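You operate a simulated robot arm through the tools that you are given. There is no shell and no other tool. Be economical: measure what you need, move in short steps, check, and stop when the job is done.

Carry out the task below with a simulated robot arm. There is one attempt and no reset: what you move stays moved.

Task
Suck the stain out of the blue carpet tile with the spot cleaner.
Fine: stand the cleaner nozzle back where it was and switch the cleaner off; leave the other tile and the extension and wall switches alone.

The check looks at the end state, three seconds after you hand in, the way a careful person would. Anything else that was tipped, shoved, dropped, spilled or broken makes it a failure.

Robot
A 7-joint arm with a two-finger parallel gripper, fixed in place. Base frame: the origin is at the foot of the arm, x ahead of it, y to its left, z up; the work surface is at about z = 1.045. Units: m, rad, N and s.
With the tool pointing down near the work surface it reaches from about 0.48 to 0.92 m from the base axis. Its first joint turns from -2.007 to 2.007 rad. Payload 3.91 kg.
Tool frame: the origin (TCP) lies between the finger pads and is the grasp point; the fingertips stand 0.03 m ahead of it; z points along the fingers, y is the line along which they close. The gripper opens to 0.11 m. The fingers are 0.02 m wide and 0.01 m thick; the gripper's body (0.048 by 0.112 m) begins 0.055 m behind the TCP.
Orientation is told as [roll, pitch, yaw] about the base's x, y, z axes, in that order, counted from this pose: with the fingers straight down and closing along the base's y, the tool's x points along the base's -x, its y along +y and its z along -z.

Tools
- The arm moves only by the tool step_arm. Its argument "targets" is a list of rows, each an object of numbers (a shift or turn left out is 0, a gripper value left out holds the last): "tx", "ty", "tz": the shift along the base's x, y, z in mm; "ax", "ay", "az": the turn, a rotation vector about the base's x, y, z in rad; "gripper": the finger opening in mm, from 0 to 110. In form: [{"tx": .., "ty": .., "tz": .., "ax": .., "ay": .., "az": .., "gripper": ..}, ...]. A call has 1 to 12 rows; each row shifts and turns the commanded pose from where the row before left it. A row lasts 0.2 s, in which the tool goes at most 0.05 m and 0.15 rad; a call with a longer step from one row to the next is refused whole, and so is a gripper value outside its range. Where a pose cannot be reached the arm comes as near as it can. A force on the tool above 50 N (or 10 N above the force at the start of the call, whichever is more), or a blocked arm, ends the call early, and 0.2 s more pass. The fingers move at their own pace (about 0.153 m/s each) and stop on an object; they squeeze with about 24 N. The grip force told is the motor's: it shows also when the fingers shut on nothing. Time passes only in rows, and 0.2 s behind the last, so rows that do not move let the fingers close. It gives the time, the measured TCP pose, the force on the tool (base axes), the opening and the grip force at its end, in the units of the frame above (readings bear some noise), and new pictures: "show" is both (left out), scene, wrist or none.
- Cameras (640 x 400 px; columns grow to the right, rows downward): "scene" is fixed at [0.399, 0.5012, 1.9195]; the picture's right is [-0.84, -0.54, 0.00], its down [-0.39, 0.60, -0.70] and it looks along [0.38, -0.58, -0.72] (base axes); focal length 321 px, centre (320, 200). "wrist" rides on the gripper at [-0.036, 0, -0.057] in the tool frame; the picture's right is [0.00, -1.00, 0.00], its down [0.97, 0.00, -0.24] and it looks along [0.24, 0.00, 0.97] (tool axes); focal length 218 px, centre (320, 200).
- lift_body(by): slides the trunk up (or, below 0, down) by that many m; the arm rides with it, the base frame stays. It gives what a move gives, with no picture.
- point_at(camera, pixels): there is no depth. For up to 12 entries [column, row, z] of the newest picture of that camera ("zoom" is the newest enlarged one), the place [x, y] in the base frame at which the ray of that pixel passes the height z, good to about 0.002 m. It takes no simulated time.
- inspect(camera, box): a new picture of the part [left, top, right, bottom] of that camera's present view, enlarged. It takes no simulated time.
- close_job(): hands the job in; it is judged then, once.

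Keep the steps short. Do not move on a guess: measure, check each grasp and each placing, and mend mistakes. In all there are 80 turns and 150 pictures (those below and enlarged ones count). Leave the gripper open and the arm clear of the work at the hand-in unless told otherwise, and finish with a single line.

The tools are called as a command line: name --argument value ..., lists and objects as JSON in quotes. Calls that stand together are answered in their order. step_arm: Moves the arm, as the interface text tells. Its arguments: {"type":"object","properties":{"targets":{"type":"array","items":{"type":"object","properties":{"tx":{"type":"number"},"ty":{"type":"number"},"tz":{"type":"number"},"ax":{"type":"number"},"ay":{"type":"number"},"az":{"type":"number"},"gripper":{"type":"number"}}}},"show":{"type":"string","enum":["both","scene","wrist","none"]}},"required":["targets"]} The other tools are called the same way: lift_body (by) slides the trunk up or down; point_at (camera, pixels) gives the place at which the rays of pixels pass given heights; inspect (camera, box) takes an enlarged picture of a part of a camera's view; close_job () hands the job in.

At the start:

```text
time: 0.0
position: [0.6087, -0.2709, 1.503]
tool_rot: [0.0, 0.0, -0.002]
ft_force: [0.0, 0.0, -0.1]
opening: 0.11
gripper_force: 0.1
trunk travel left (down, up): [-0.925, 0.065]
```

scene: 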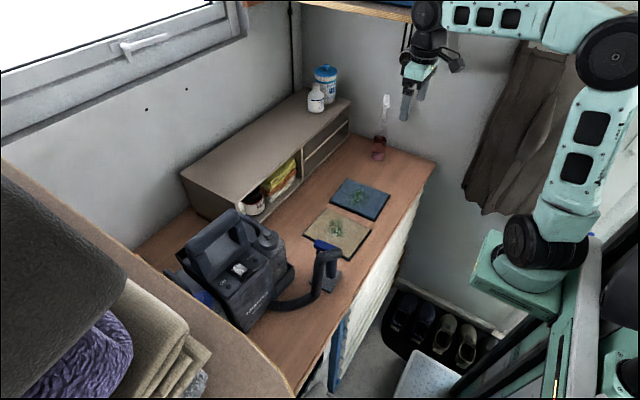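
wrist: 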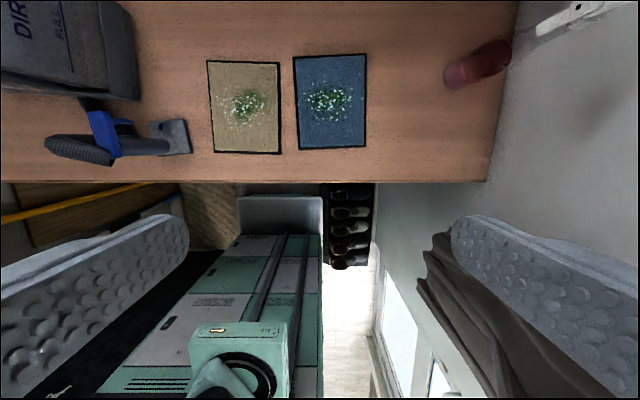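

I see the cleaner at about (235,270), the nozzle at about (325,265), the blue tile at (360,198) and the beige one at (337,232). I'll enlarge these areas first.

inspect --camera "scene" --box '[160, 190, 360, 340]'

inspect --camera "scene" --box '[290, 170, 410, 300]'

inspect --camera "wrist" --box '[0, 0, 380, 200]'

inspect --camera "wrist" --box '[420, 0, 640, 140]'

```text
2.67 times, centred on (260, 265) of scene
```

zoom: 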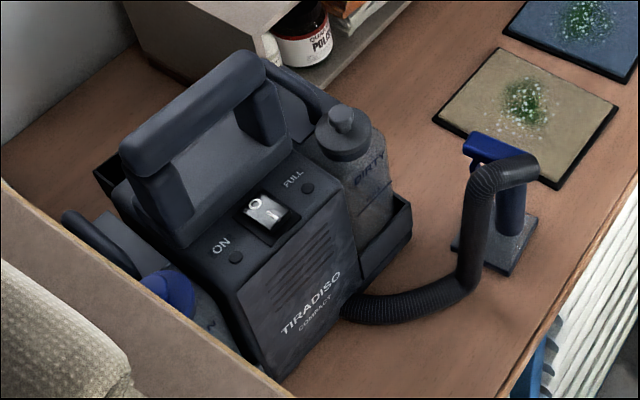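

```text
3.08 times, centred on (350, 235) of scene
```

zoom: 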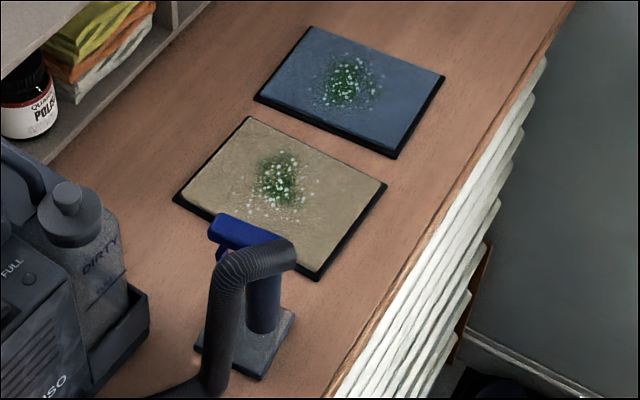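

```text
1.68 times, centred on (190, 100) of wrist
```

zoom: 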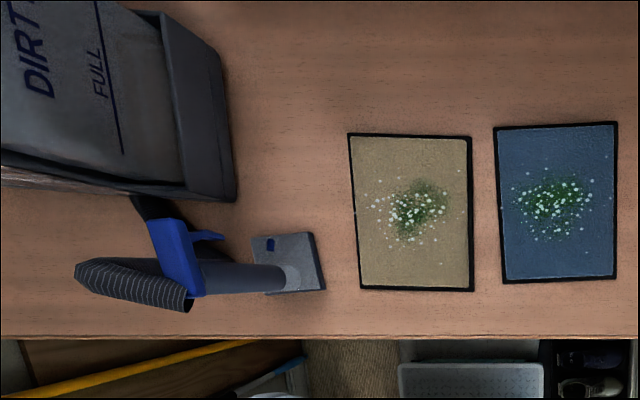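

```text
2.86 times, centred on (530, 70) of wrist
```

zoom: 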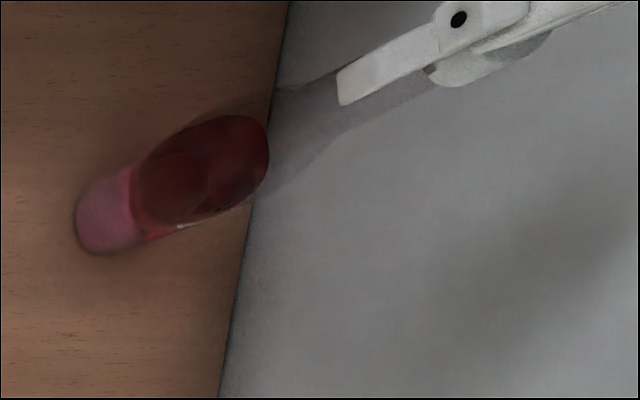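

Next I'll look closer at the rocker switch and the nozzle.

inspect --camera "scene" --box '[220, 245, 270, 290]'

inspect --camera "scene" --box '[285, 225, 355, 305]'

point_at --camera "scene" --pixels '[[239, 270, 1.25], [239, 270, 1.2], [239, 270, 1.3], [333, 179, 1.05], [342, 180, 1.05], [389, 193, 1.05], [375, 220, 1.05], [331, 202, 1.05], [360, 196, 1.055], [325, 292, 1.05], [310, 284, 1.05], [341, 279, 1.05]]'

point_at --camera "wrist" --pixels '[[293, 56, 1.05], [366, 54, 1.05], [367, 147, 1.05], [298, 149, 1.05], [330, 103, 1.055], [207, 62, 1.05], [281, 153, 1.05], [150, 122, 1.05], [187, 119, 1.05], [193, 152, 1.05], [155, 155, 1.05], [172, 146, 1.05]]'

```text
8.89 times, centred on (245, 268) of scene
```

zoom: 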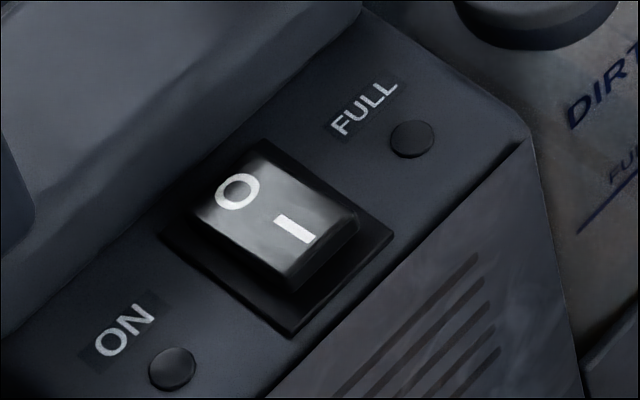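

```text
5.00 times, centred on (320, 265) of scene
```

zoom: 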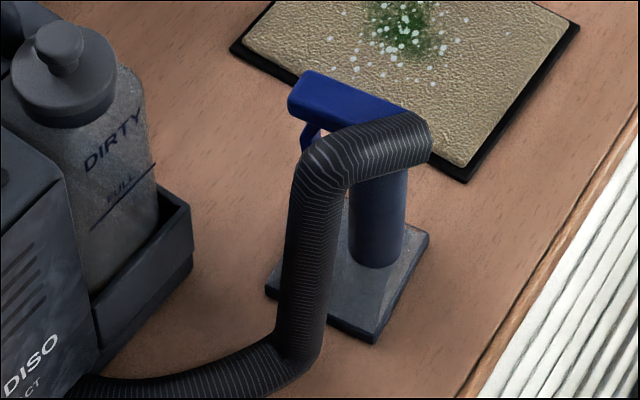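

```text
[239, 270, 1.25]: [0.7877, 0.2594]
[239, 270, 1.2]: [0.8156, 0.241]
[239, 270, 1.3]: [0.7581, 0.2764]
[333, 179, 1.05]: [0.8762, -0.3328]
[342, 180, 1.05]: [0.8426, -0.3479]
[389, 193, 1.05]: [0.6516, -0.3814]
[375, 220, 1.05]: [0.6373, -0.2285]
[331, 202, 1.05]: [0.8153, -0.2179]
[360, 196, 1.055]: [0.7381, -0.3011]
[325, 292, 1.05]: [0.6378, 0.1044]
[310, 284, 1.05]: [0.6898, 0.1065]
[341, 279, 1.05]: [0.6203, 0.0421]
```

```text
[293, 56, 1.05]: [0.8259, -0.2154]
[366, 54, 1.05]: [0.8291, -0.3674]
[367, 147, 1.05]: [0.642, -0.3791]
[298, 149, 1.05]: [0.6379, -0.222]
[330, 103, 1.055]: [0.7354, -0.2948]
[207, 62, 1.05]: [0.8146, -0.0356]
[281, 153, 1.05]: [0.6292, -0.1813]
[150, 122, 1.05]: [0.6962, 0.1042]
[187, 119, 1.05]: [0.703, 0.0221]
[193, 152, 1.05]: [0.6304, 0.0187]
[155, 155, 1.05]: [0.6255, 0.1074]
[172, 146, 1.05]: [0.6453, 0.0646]
```

The rocker reads O/I with both lamps dark. The blue stain centres at about (0.737, -0.297). The nozzle stands on a plate near (0.66, 0.06). I'll move the wrist camera over toward the nozzle and cleaner, staying high, so I can triangulate heights.

step_arm --targets '[{"ty": 45, "tx": 8}, {"ty": 45, "tx": 8}, {"ty": 45, "tx": 8}, {"ty": 45, "tx": 8}, {"ty": 45, "tx": 8}, {"ty": 45, "tx": 8}, {"ty": 45, "tx": 8}, {"ty": 20}]' --show "both"

```text
time: 1.8
position: [0.6649, 0.0647, 1.5044]
tool_rot: [-0.001, -0.002, -0.003]
ft_force: [0.4, -0.1, 0.2]
opening: 0.1105
gripper_force: 0.1
trunk travel left (down, up): [-0.925, 0.065]
```

scene: 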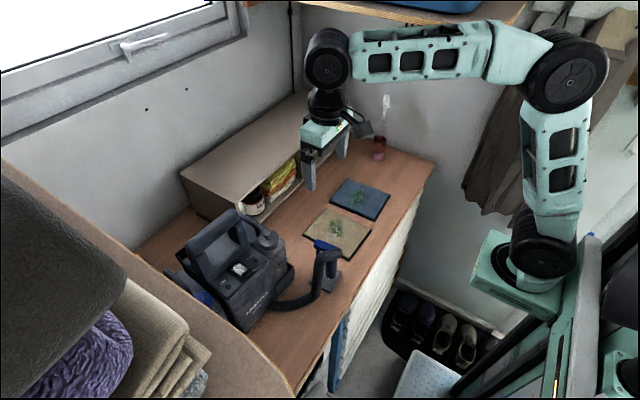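
wrist: 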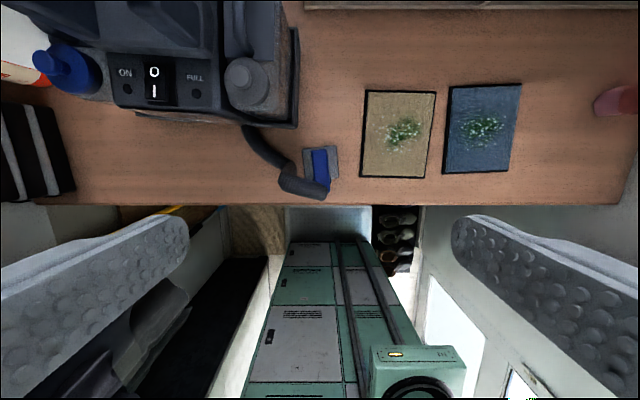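

inspect --camera "wrist" --box '[230, 110, 370, 210]'

point_at --camera "wrist" --pixels '[[154, 70, 1.2], [154, 70, 1.25], [154, 70, 1.3], [154, 93, 1.25], [323, 195, 1.15], [323, 195, 1.2], [319, 150, 1.15], [319, 150, 1.2], [303, 150, 1.05], [338, 146, 1.05], [337, 178, 1.05], [248, 85, 1.25]]'

point_at --camera "scene" --pixels '[[238, 266, 1.2], [238, 266, 1.25], [238, 266, 1.3], [242, 271, 1.25], [318, 241, 1.15], [318, 241, 1.2], [318, 241, 1.25], [342, 250, 1.15], [342, 250, 1.2]]'

```text
4.00 times, centred on (300, 160) of wrist
```

zoom: 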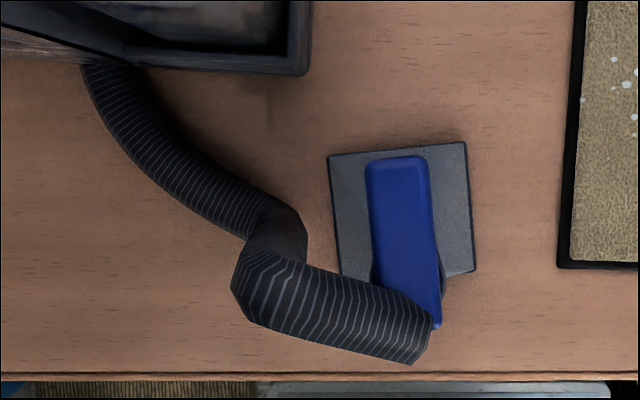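

```text
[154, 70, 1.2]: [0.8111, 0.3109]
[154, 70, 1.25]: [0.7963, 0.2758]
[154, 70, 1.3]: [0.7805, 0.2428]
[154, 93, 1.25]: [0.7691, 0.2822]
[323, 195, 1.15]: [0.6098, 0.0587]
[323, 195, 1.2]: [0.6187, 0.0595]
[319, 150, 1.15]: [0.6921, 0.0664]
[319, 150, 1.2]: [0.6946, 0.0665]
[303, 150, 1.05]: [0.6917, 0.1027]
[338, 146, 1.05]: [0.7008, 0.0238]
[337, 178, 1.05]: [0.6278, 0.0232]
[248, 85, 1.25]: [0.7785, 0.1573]
```

```text
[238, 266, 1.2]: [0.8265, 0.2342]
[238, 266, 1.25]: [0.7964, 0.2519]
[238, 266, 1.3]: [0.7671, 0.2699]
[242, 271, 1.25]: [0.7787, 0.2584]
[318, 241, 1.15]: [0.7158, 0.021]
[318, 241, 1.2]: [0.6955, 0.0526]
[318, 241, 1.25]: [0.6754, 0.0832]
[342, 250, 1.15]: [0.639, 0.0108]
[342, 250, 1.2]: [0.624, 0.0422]
```

The nozzle's blue grip has its top at z≈1.21, with x 0.62–0.69 and y≈0.062. The rocker is near (0.78, 0.26, 1.265). I'll check the handle clearance next.

inspect --camera "wrist" --box '[60, 0, 310, 140]'

inspect --camera "scene" --box '[170, 195, 300, 340]'

```text
2.56 times, centred on (185, 70) of wrist
```

zoom: 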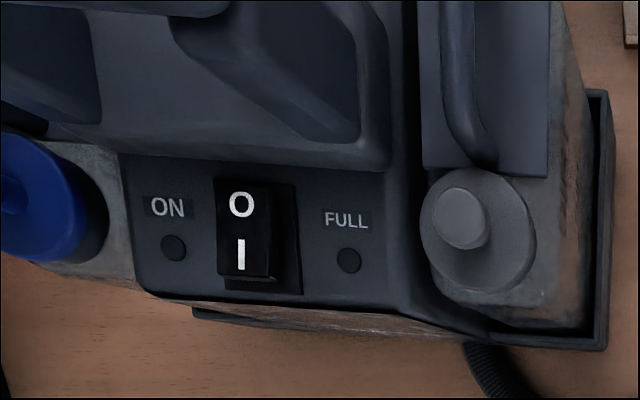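

```text
2.76 times, centred on (235, 268) of scene
```

zoom: 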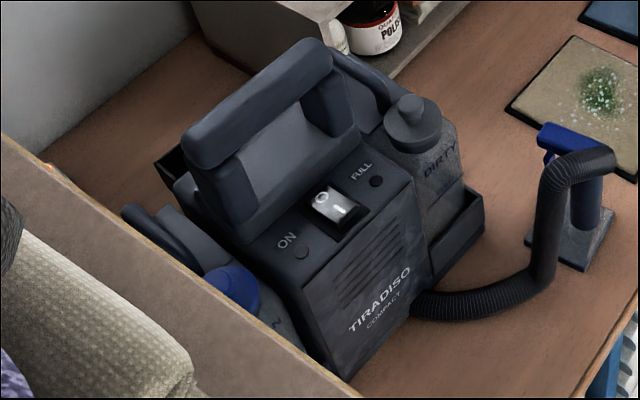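

The plan is to press the I end, near (0.762, 0.265, 1.273), with closed fingers. I'll tilt the tool about 0.6 rad so the gripper body stays on the robot side of the carrying handle. First I move above the switch, still high.

step_arm --targets '[{"ty": 40, "tx": 17, "ay": -0.12, "gripper": 0}, {"ty": 40, "tx": 17, "ay": -0.12}, {"ty": 40, "tx": 17, "ay": -0.12}, {"ty": 40, "tx": 17, "ay": -0.12}, {"ty": 39, "tx": 18, "ay": -0.12}, {"tz": -45}, {"tz": -45}, {}]'

```text
time: 3.6
position: [0.7506, 0.2626, 1.4144]
tool_rot: [0.0, -0.602, -0.003]
ft_force: [0.2, 0.8, 0.0]
opening: 0.0
gripper_force: 24.0
trunk travel left (down, up): [-0.925, 0.065]
```

scene: 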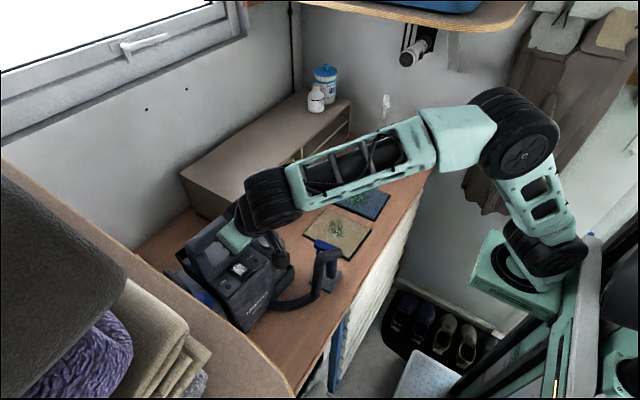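
wrist: 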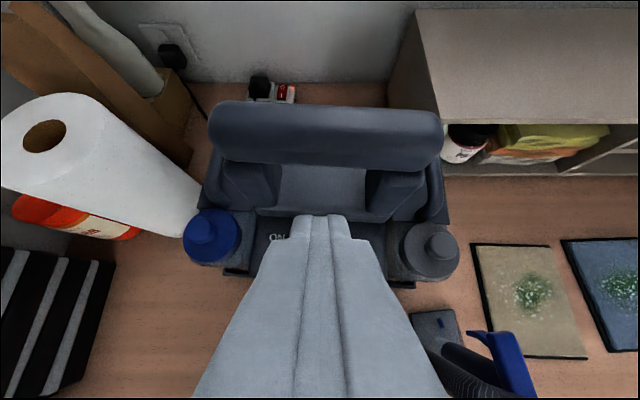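

The tips are above the panel at about (325,218) in the wrist view. Now I'll measure the handle bar by triangulating its end, so the descent is safe.

point_at --camera "wrist" --pixels '[[440, 125, 1.3], [440, 125, 1.35], [440, 125, 1.4], [440, 155, 1.3], [440, 155, 1.35]]'

point_at --camera "scene" --pixels '[[240, 213, 1.3], [240, 213, 1.35], [240, 213, 1.4], [241, 221, 1.3], [241, 221, 1.35]]'

```text
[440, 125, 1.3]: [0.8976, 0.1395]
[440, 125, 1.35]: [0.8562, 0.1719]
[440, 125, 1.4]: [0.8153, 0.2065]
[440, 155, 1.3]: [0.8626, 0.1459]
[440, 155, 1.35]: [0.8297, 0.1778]
```

```text
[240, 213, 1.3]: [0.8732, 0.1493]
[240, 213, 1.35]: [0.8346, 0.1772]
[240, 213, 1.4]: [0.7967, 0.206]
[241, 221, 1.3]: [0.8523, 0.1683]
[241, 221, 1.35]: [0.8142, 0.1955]
```

The handle's front edge is at x≈0.83, well clear of the gripper. I'll descend to just above the rocker and look.

step_arm --targets '[{"tz": -40}, {"tz": -35}, {"tz": -20}, {}]'

inspect --camera "scene" --box '[215, 235, 285, 295]'

inspect --camera "wrist" --box '[250, 170, 400, 270]'

```text
time: 4.6
position: [0.7509, 0.2639, 1.3178]
tool_rot: [-0.002, -0.6, -0.001]
ft_force: [0.3, -0.7, 0.4]
opening: 0.0
gripper_force: 24.0
trunk travel left (down, up): [-0.925, 0.065]
```

scene: 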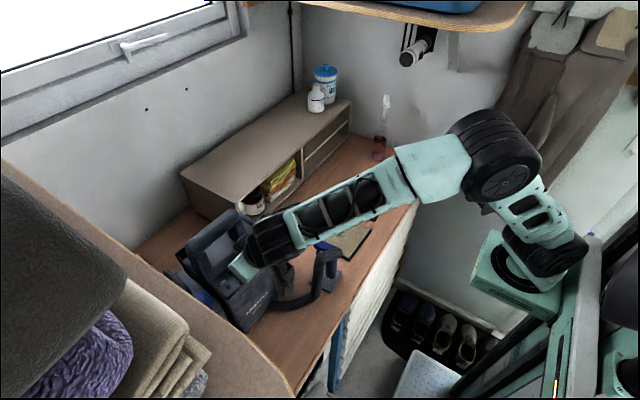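
wrist: 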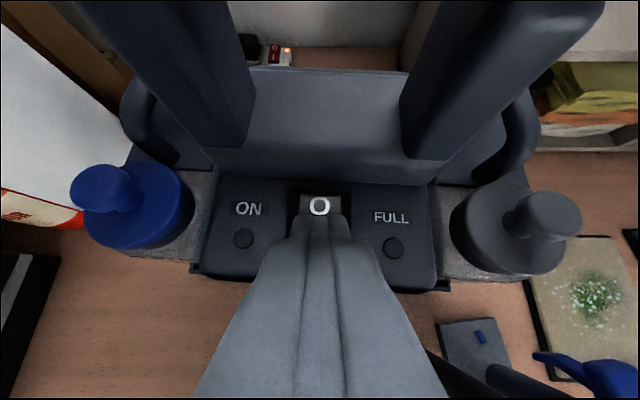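

```text
6.67 times, centred on (250, 265) of scene
```

zoom: 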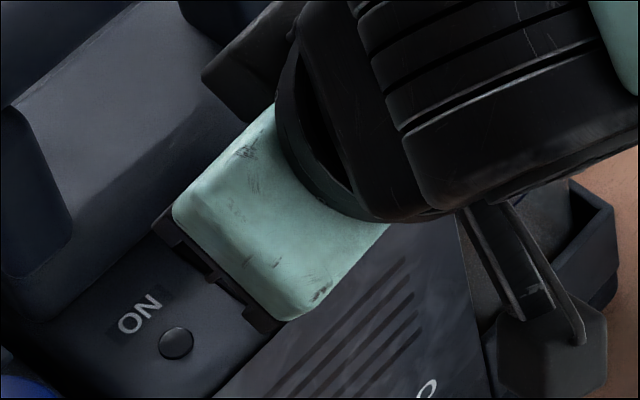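

```text
4.00 times, centred on (325, 220) of wrist
```

zoom: 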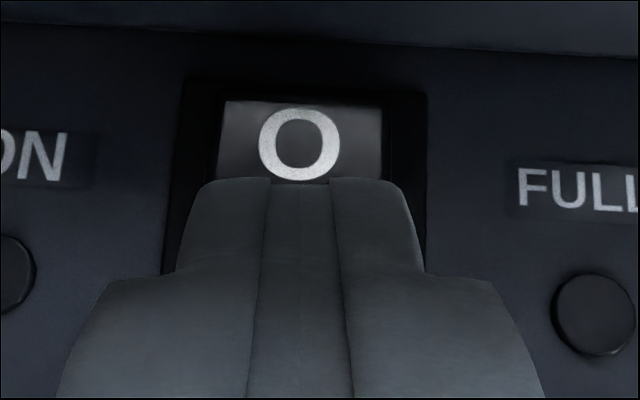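

The tips are right over the I half with O visible just beyond. I'll press down in small steps.

step_arm --targets '[{"tz": -5}, {"tz": -5}, {"tz": -4}, {"tz": -4}, {}]' --show "wrist"

inspect --camera "wrist" --box '[220, 150, 420, 280]'

```text
time: 5.8
position: [0.7513, 0.2633, 1.2997]
tool_rot: [0.001, -0.601, -0.001]
ft_force: [0.5, 0.6, 0.6]
opening: 0.0002
gripper_force: 24.3
trunk travel left (down, up): [-0.925, 0.065]
```

wrist: 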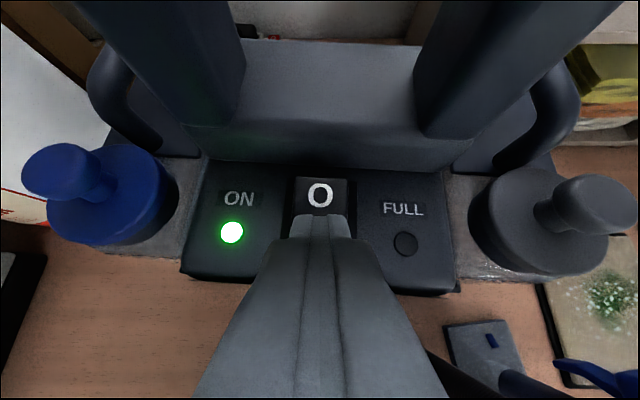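

```text
3.08 times, centred on (320, 215) of wrist
```

zoom: 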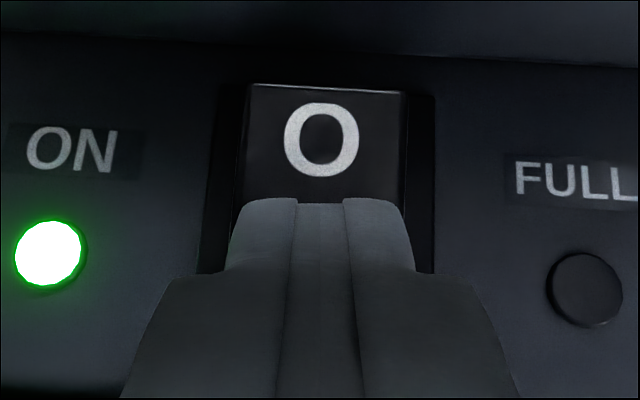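

The ON lamp is green, so the cleaner is running. I'll rise, straighten the tool, and move above the nozzle grip with the fingers open.

step_arm --targets '[{"tz": 40}, {"tz": 45}, {"tz": 40}, {"ty": -40, "tx": -15, "ay": 0.12}, {"ty": -40, "tx": -16, "ay": 0.12}, {"ty": -40, "tx": -16, "ay": 0.12}, {"ty": -40, "tx": -16, "ay": 0.12}, {"ty": -41, "tx": -16, "ay": 0.12, "gripper": 50}, {"tz": -40}, {"tz": -35}, {}]'

inspect --camera "wrist" --box '[200, 100, 440, 250]'

inspect --camera "scene" --box '[270, 200, 370, 300]'

```text
time: 8.2
position: [0.6706, 0.06, 1.3498]
tool_rot: [0.0, 0.0, -0.003]
ft_force: [-0.7, -0.5, 0.4]
opening: 0.0501
gripper_force: 0.0
trunk travel left (down, up): [-0.925, 0.065]
```

scene: 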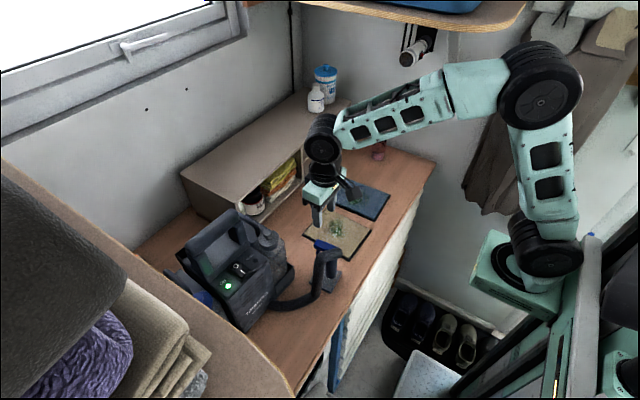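
wrist: 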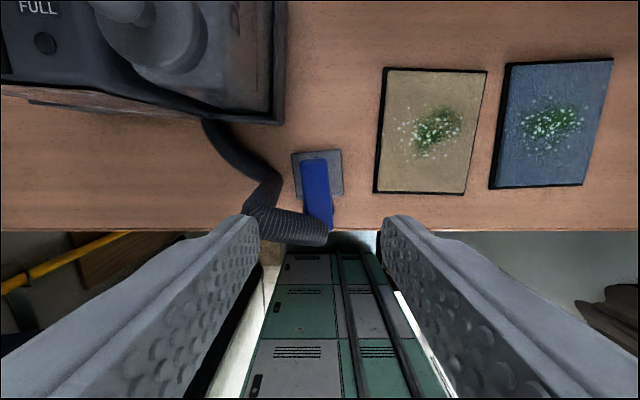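

```text
2.67 times, centred on (320, 175) of wrist
```

zoom: 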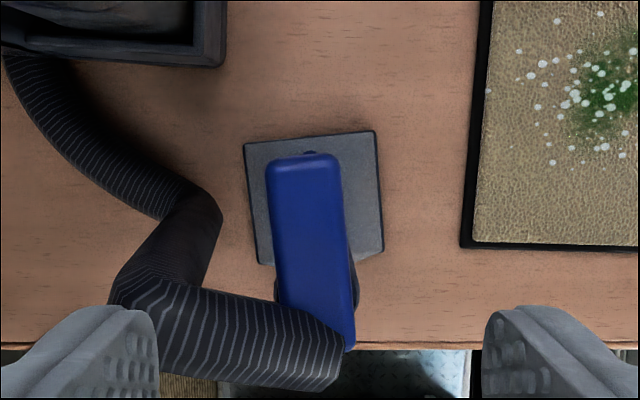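

```text
4.00 times, centred on (320, 250) of scene
```

zoom: 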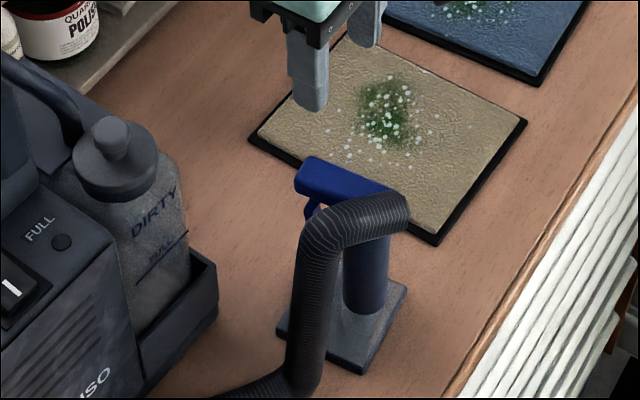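

I'll measure the grip bar in this new wrist picture.

point_at --camera "wrist" --pixels '[[300.5, 163, 1.212], [326.5, 158, 1.212], [332.5, 228, 1.212], [303, 200, 1.212], [329, 200, 1.212], [279, 208, 1.2], [291, 152, 1.053], [340, 149, 1.053], [344, 193, 1.053], [297, 199, 1.053]]'

point_at --camera "scene" --pixels '[[321, 239, 1.2], [321, 239, 1.215], [314, 243, 1.2], [314, 243, 1.215], [314, 248, 1.2]]'

```text
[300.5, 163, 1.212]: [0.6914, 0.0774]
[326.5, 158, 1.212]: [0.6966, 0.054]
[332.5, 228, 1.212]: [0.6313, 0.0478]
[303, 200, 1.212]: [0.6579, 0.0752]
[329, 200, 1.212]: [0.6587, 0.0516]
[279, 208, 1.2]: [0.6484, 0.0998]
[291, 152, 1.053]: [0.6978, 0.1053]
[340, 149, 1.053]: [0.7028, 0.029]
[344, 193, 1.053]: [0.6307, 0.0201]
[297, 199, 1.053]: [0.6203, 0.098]
```

```text
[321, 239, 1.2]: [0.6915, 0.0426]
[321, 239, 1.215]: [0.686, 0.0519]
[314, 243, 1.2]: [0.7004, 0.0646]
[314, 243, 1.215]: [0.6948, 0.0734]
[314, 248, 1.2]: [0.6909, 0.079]
```

The bar is 24 mm wide with its top at z≈1.217 and yaw about +0.09 rad. I'll grasp near (0.673, 0.0645) to stay clear of the hose. The home plate centre is about (0.663, 0.063). Now I align and descend partway to check.

step_arm --targets '[{"tx": 3, "ty": 4.5, "az": 0.09, "gripper": 44}, {"tz": -40}, {"tz": -40}, {"tz": -20}, {}]'

inspect --camera "scene" --box '[270, 200, 370, 300]'

inspect --camera "wrist" --box '[220, 130, 420, 280]'

```text
time: 9.4
position: [0.675, 0.0667, 1.2508]
tool_rot: [-0.001, 0.001, 0.09]
ft_force: [0.4, 0.0, 0.5]
opening: 0.0441
gripper_force: 0.1
trunk travel left (down, up): [-0.925, 0.065]
```

scene: 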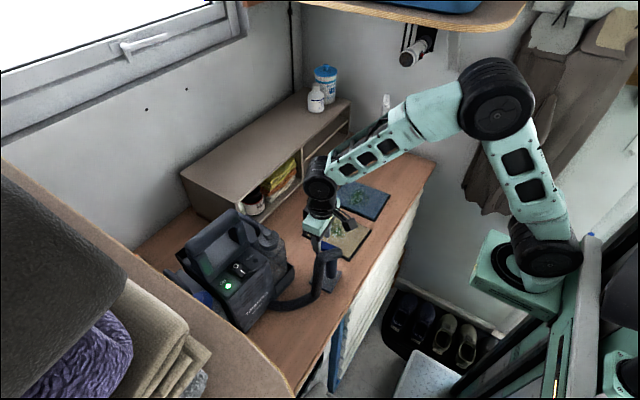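
wrist: 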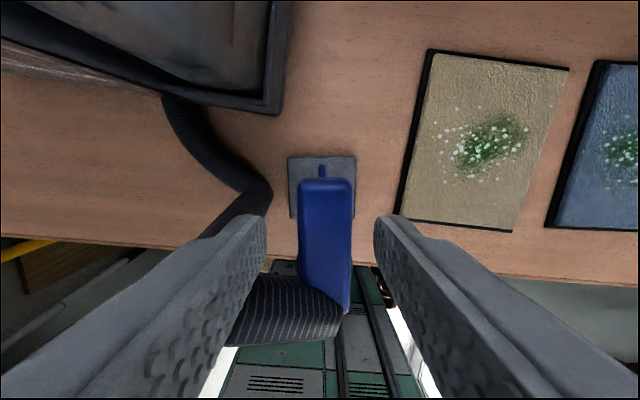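

```text
4.00 times, centred on (320, 250) of scene
```

zoom: 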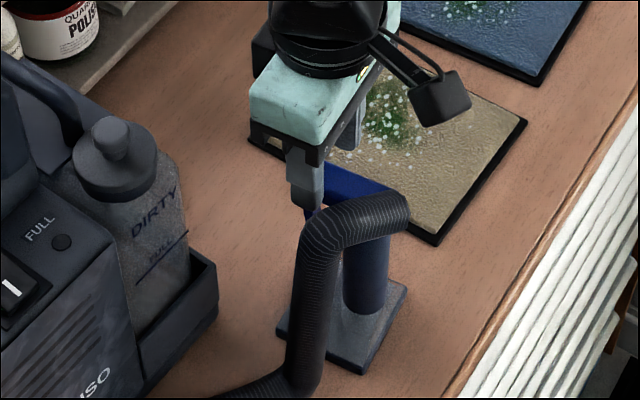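

```text
2.67 times, centred on (320, 205) of wrist
```

zoom: 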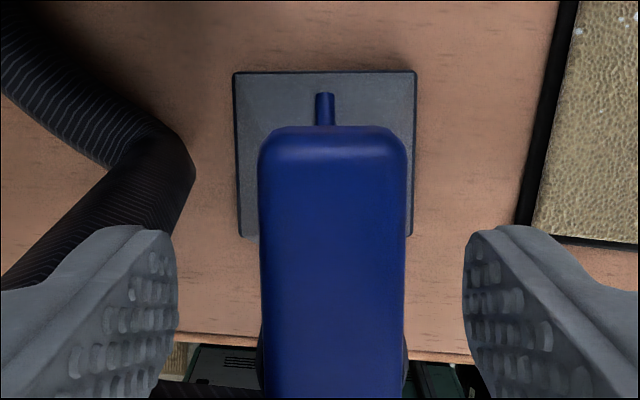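

The fingers straddle the bar, with hose clearance on the left. I'll go down to z≈1.208.

step_arm --targets '[{"tz": -20, "ty": -2}, {"tz": -15}, {"tz": -8}, {}]'

inspect --camera "scene" --box '[270, 200, 370, 300]'

```text
time: 10.4
position: [0.6753, 0.0641, 1.2071]
tool_rot: [0.0, 0.0, 0.09]
ft_force: [-0.5, -0.3, 0.1]
opening: 0.0442
gripper_force: 0.0
trunk travel left (down, up): [-0.925, 0.065]
```

scene: 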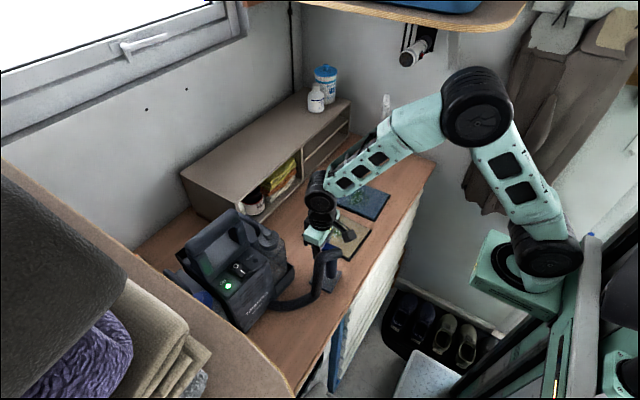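
wrist: 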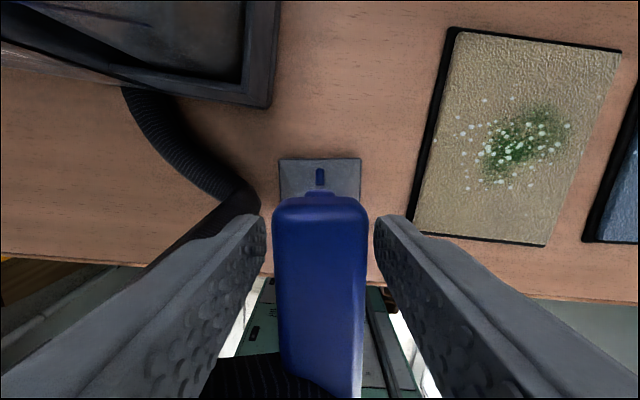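

```text
4.00 times, centred on (320, 250) of scene
```

zoom: 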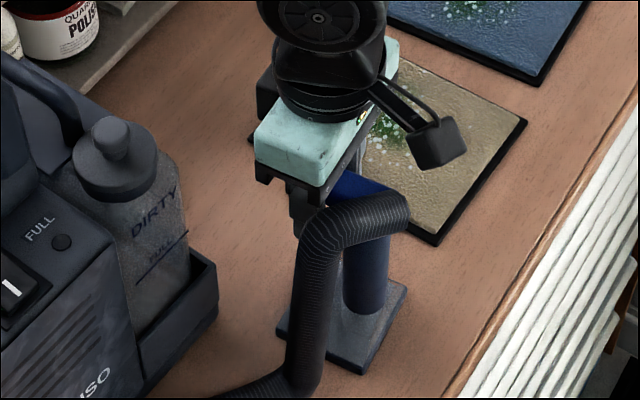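

No contact yet, and the bar sits between the pads. I'll close the gripper.

step_arm --targets '[{"gripper": 15}, {"gripper": 15}, {"gripper": 0}, {}]' --show "wrist"

```text
time: 11.4
position: [0.6748, 0.0646, 1.2077]
tool_rot: [-0.001, -0.001, 0.089]
ft_force: [0.3, -0.6, -0.5]
opening: 0.026
gripper_force: 24.0
trunk travel left (down, up): [-0.925, 0.065]
```

wrist: 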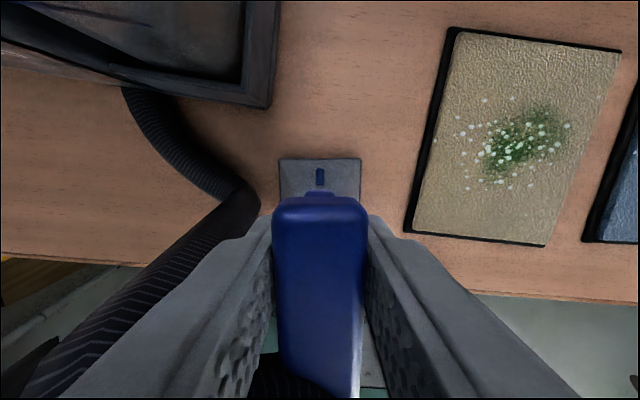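

The grip is firm at 26 mm. The home TCP is (0.675, 0.0645, 1.2075) with yaw 0.09. I'll lift 60 mm and check.

step_arm --targets '[{"tz": 10}, {"tz": 25}, {"tz": 25}, {}]'

inspect --camera "scene" --box '[260, 190, 380, 310]'

```text
time: 12.4
position: [0.6741, 0.0647, 1.2674]
tool_rot: [0.0, 0.0, 0.09]
ft_force: [0.7, -0.2, -2.6]
opening: 0.0259
gripper_force: 23.8
trunk travel left (down, up): [-0.925, 0.065]
```

scene: 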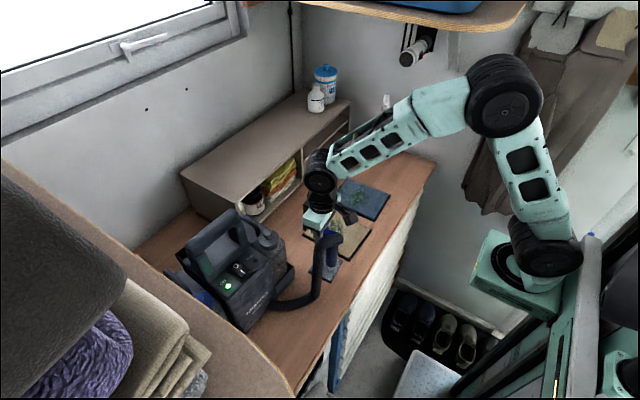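
wrist: 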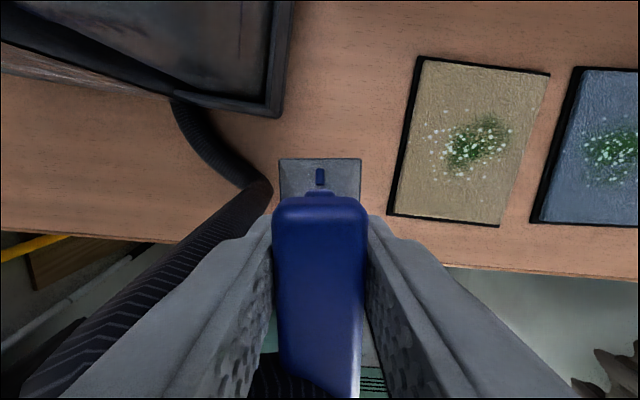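

```text
3.33 times, centred on (320, 250) of scene
```

zoom: 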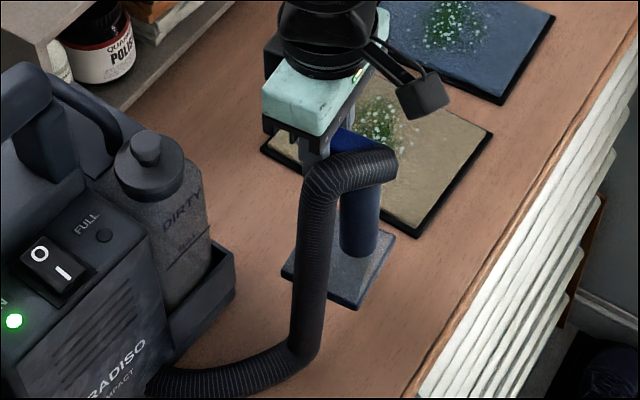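

The foot came up with the grip and the hose stretched. The load is 2.6 N and the grip is firm. I'll raise it another 30 mm and carry it partway, then check the hose and grip.

step_arm --targets '[{"tz": 30}, {"tz": 20}, {"ty": -35, "tx": 8}, {"ty": -35, "tx": 8}, {"ty": -35, "tx": 8}, {"ty": -35, "tx": 8}, {}]'

inspect --camera "scene" --box '[250, 150, 410, 310]'

```text
time: 14.0
position: [0.7073, -0.0756, 1.3186]
tool_rot: [0.0, 0.0, 0.089]
ft_force: [-0.3, -0.5, -2.3]
opening: 0.0259
gripper_force: 23.5
trunk travel left (down, up): [-0.925, 0.065]
```

scene: 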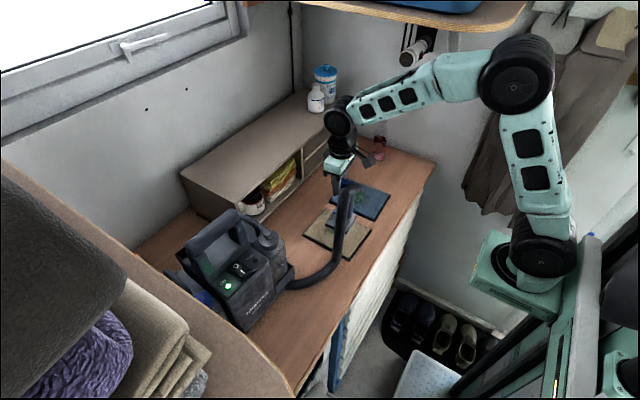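
wrist: 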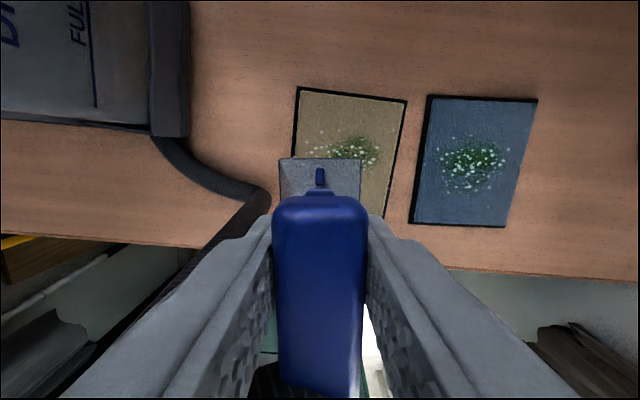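

```text
2.50 times, centred on (330, 230) of scene
```

zoom: 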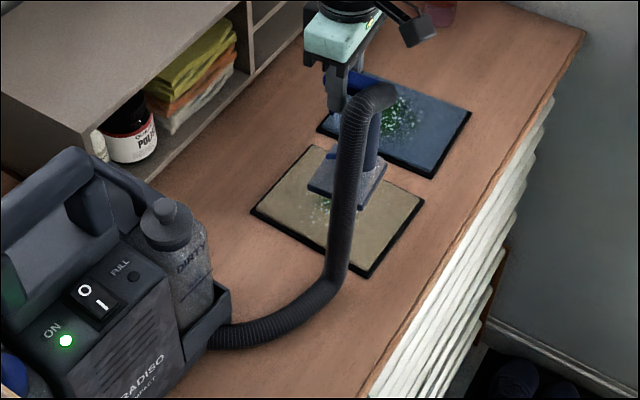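

The hose follows freely and the grip is unchanged. I'll continue to above the blue stain, TCP target about (0.749, -0.295).

step_arm --targets '[{"ty": -37, "tx": 7}, {"ty": -37, "tx": 7}, {"ty": -37, "tx": 7}, {"ty": -37, "tx": 7}, {"ty": -37, "tx": 7}, {"ty": -34, "tx": 7}, {}]'

inspect --camera "scene" --box '[270, 130, 430, 290]'

```text
time: 15.6
position: [0.7487, -0.295, 1.3176]
tool_rot: [0.0, -0.001, 0.089]
ft_force: [0.0, 0.0, -2.7]
opening: 0.0258
gripper_force: 24.4
trunk travel left (down, up): [-0.925, 0.065]
```

scene: 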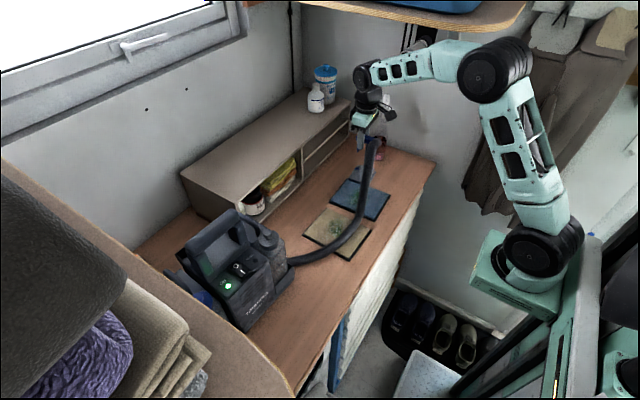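
wrist: 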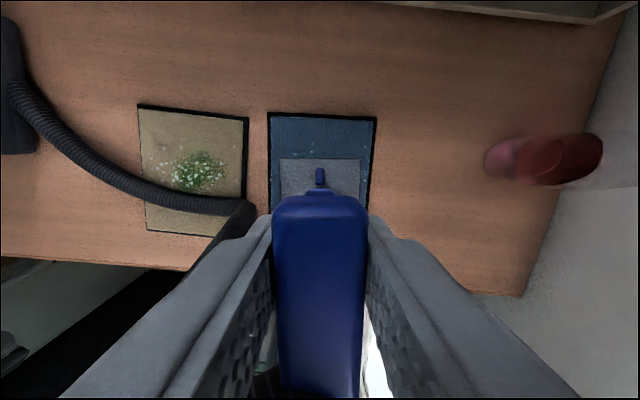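

```text
2.50 times, centred on (350, 210) of scene
```

zoom: 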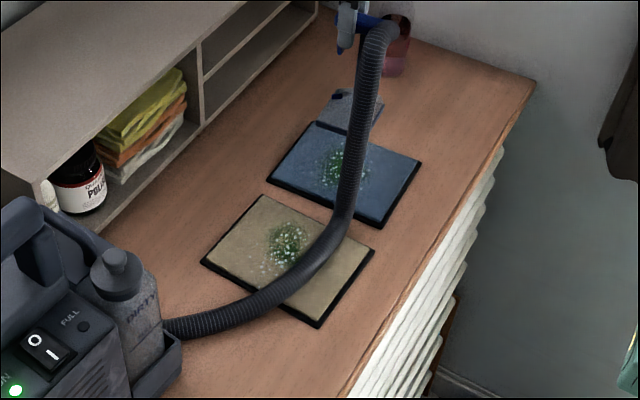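

I'm above the blue tile. I'll lower to just above contact (expected at TCP z≈1.215), then go gently.

step_arm --targets '[{"tz": -40}, {"tz": -35}, {"tz": -15}, {"tz": -5}, {}]'

inspect --camera "scene" --box '[320, 150, 420, 240]'

```text
time: 16.8
position: [0.7493, -0.2959, 1.2231]
tool_rot: [0.0, -0.002, 0.091]
ft_force: [0.1, -0.7, -2.3]
opening: 0.0259
gripper_force: 24.0
trunk travel left (down, up): [-0.925, 0.065]
```

scene: 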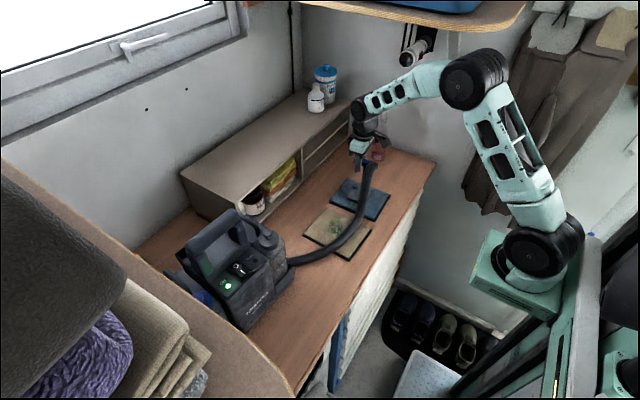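
wrist: 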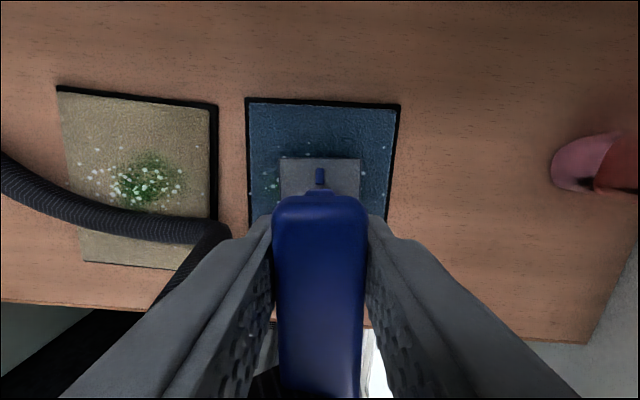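

```text
4.44 times, centred on (370, 195) of scene
```

zoom: 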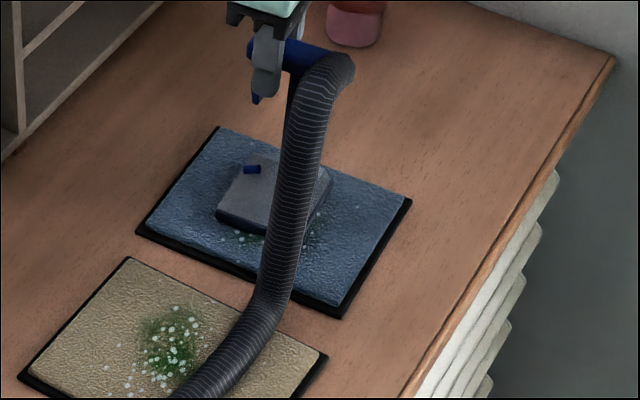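

The foot looks just above the pile. I'll lower 2 mm at a time and watch the force.

step_arm --targets '[{"tz": -2}, {"tz": -2}, {}]' --show "none"

step_arm --targets '[{"tz": -2}, {"tz": -1}, {}]' --show "none"

```text
time: 17.6
position: [0.7491, -0.2949, 1.2197]
tool_rot: [-0.001, -0.003, 0.089]
ft_force: [0.4, 0.7, 6.0]
opening: 0.0258
gripper_force: 24.0
trunk travel left (down, up): [-0.925, 0.065]
```

```text
time: 18.4
position: [0.7494, -0.2944, 1.217]
tool_rot: [-0.003, -0.003, 0.089]
ft_force: [1.3, -1.2, 20.1]
opening: 0.0255
gripper_force: 24.0
trunk travel left (down, up): [-0.925, 0.065]
```

Contact is at about z=1.220 and 20 N is more than I need. I'll ease up 2 mm to light contact and dwell, then lift to see what it did. I'm dabbing rather than sliding so the tile isn't shoved.

step_arm --targets '[{"tz": 2}, {}, {}, {}, {}, {}, {}, {"tz": 20}, {"tz": 40}, {"tz": 40}, {}]'

inspect --camera "scene" --box '[320, 150, 420, 240]'

```text
time: 20.8
position: [0.7494, -0.2931, 1.3179]
tool_rot: [0.001, -0.002, 0.089]
ft_force: [-0.9, -0.3, -3.1]
opening: 0.0259
gripper_force: 24.4
trunk travel left (down, up): [-0.925, 0.065]
```

scene: 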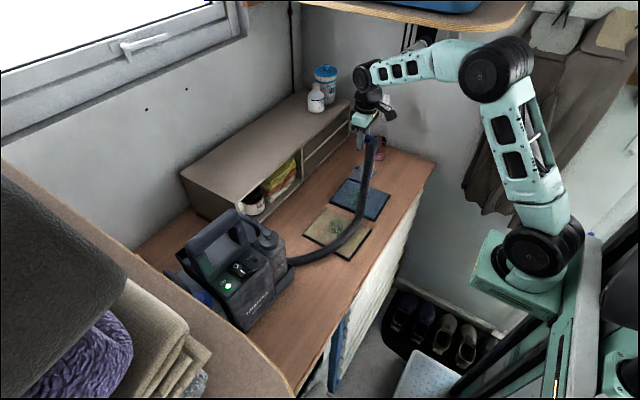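
wrist: 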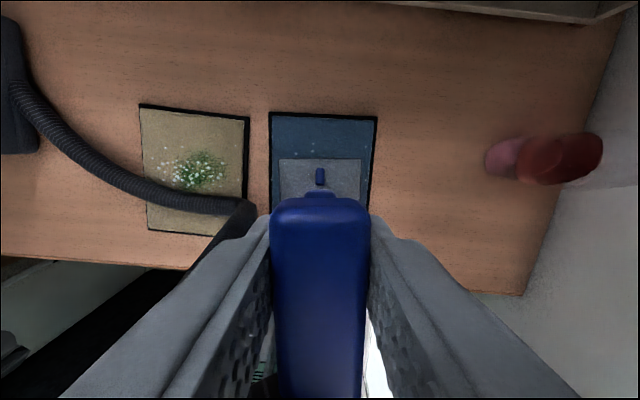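

```text
4.44 times, centred on (370, 195) of scene
```

zoom: 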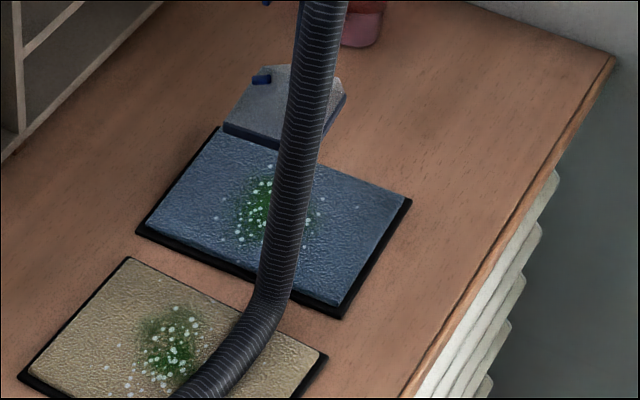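

The hose hides most of the stain. I'll swing the nozzle 120 mm aside, staying high, to see the blue tile clearly in the wrist view.

step_arm --targets '[{"ty": 40}, {"ty": 40}, {"ty": 40}, {}]'

inspect --camera "wrist" --box '[330, 80, 530, 240]'

inspect --camera "scene" --box '[320, 150, 420, 240]'

```text
time: 21.8
position: [0.7491, -0.1746, 1.318]
tool_rot: [0.001, 0.001, 0.089]
ft_force: [0.1, -0.2, -2.5]
opening: 0.0256
gripper_force: 24.7
trunk travel left (down, up): [-0.925, 0.065]
```

scene: 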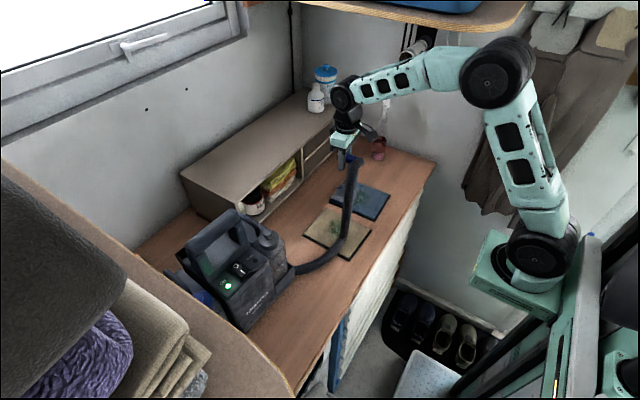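
wrist: 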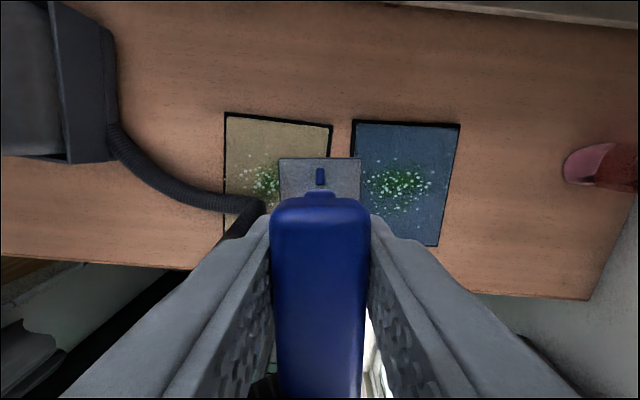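

```text
2.50 times, centred on (430, 160) of wrist
```

zoom: 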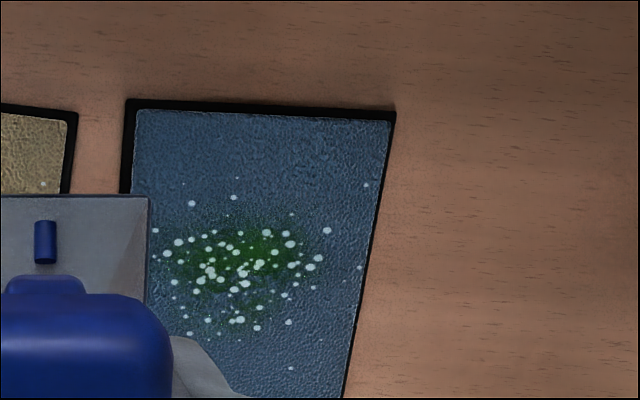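

```text
4.44 times, centred on (370, 195) of scene
```

zoom: 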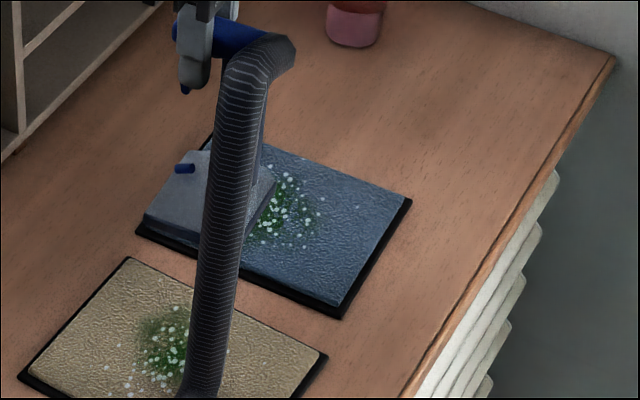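

The stain is nearly unchanged by a static dab, so it probably needs vacuum strokes. I'll go back, touch lightly (about 6 N), and stroke along x across the stain, staying on the tile.

step_arm --targets '[{"ty": -40, "tx": 10}, {"ty": -40, "tx": 10}, {"ty": -40, "tx": 15}, {"tz": -45}, {"tz": -40}, {"tz": -10}, {"tz": -3.5}, {}]' --show "scene"

inspect --camera "scene" --box '[320, 150, 420, 240]'

```text
time: 23.6
position: [0.7827, -0.2942, 1.2186]
tool_rot: [0.0, 0.0, 0.088]
ft_force: [0.6, -0.6, -3.4]
opening: 0.0258
gripper_force: 24.1
trunk travel left (down, up): [-0.925, 0.065]
```

scene: 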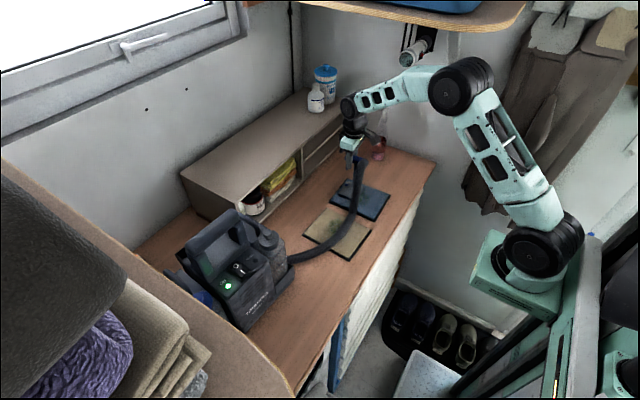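

```text
4.44 times, centred on (370, 195) of scene
```

zoom: 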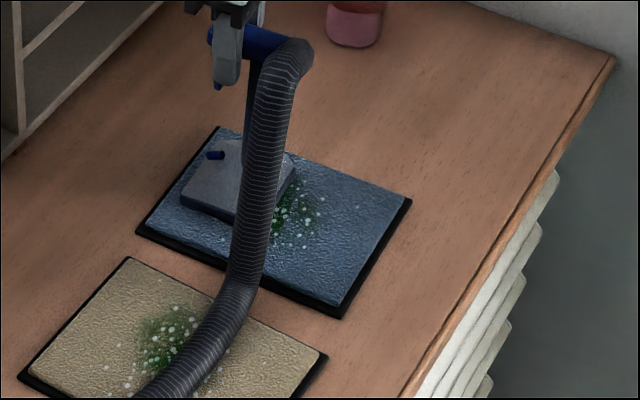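

There's no contact yet at 1.2186; the grip may have slipped slightly during the 20 N press. I'll lower until light contact.

step_arm --targets '[{"tz": -1.5}, {}]' --show "none"

step_arm --targets '[{"tz": -1.0}, {}]' --show "none"

```text
time: 24.2
position: [0.7841, -0.294, 1.218]
tool_rot: [0.0, 0.0, 0.09]
ft_force: [-0.3, 0.9, -3.6]
opening: 0.0259
gripper_force: 24.2
trunk travel left (down, up): [-0.925, 0.065]
```

```text
time: 24.8
position: [0.7847, -0.2938, 1.2172]
tool_rot: [-0.001, 0.0, 0.088]
ft_force: [-0.2, 0.4, -0.9]
opening: 0.0258
gripper_force: 23.7
trunk travel left (down, up): [-0.925, 0.065]
```

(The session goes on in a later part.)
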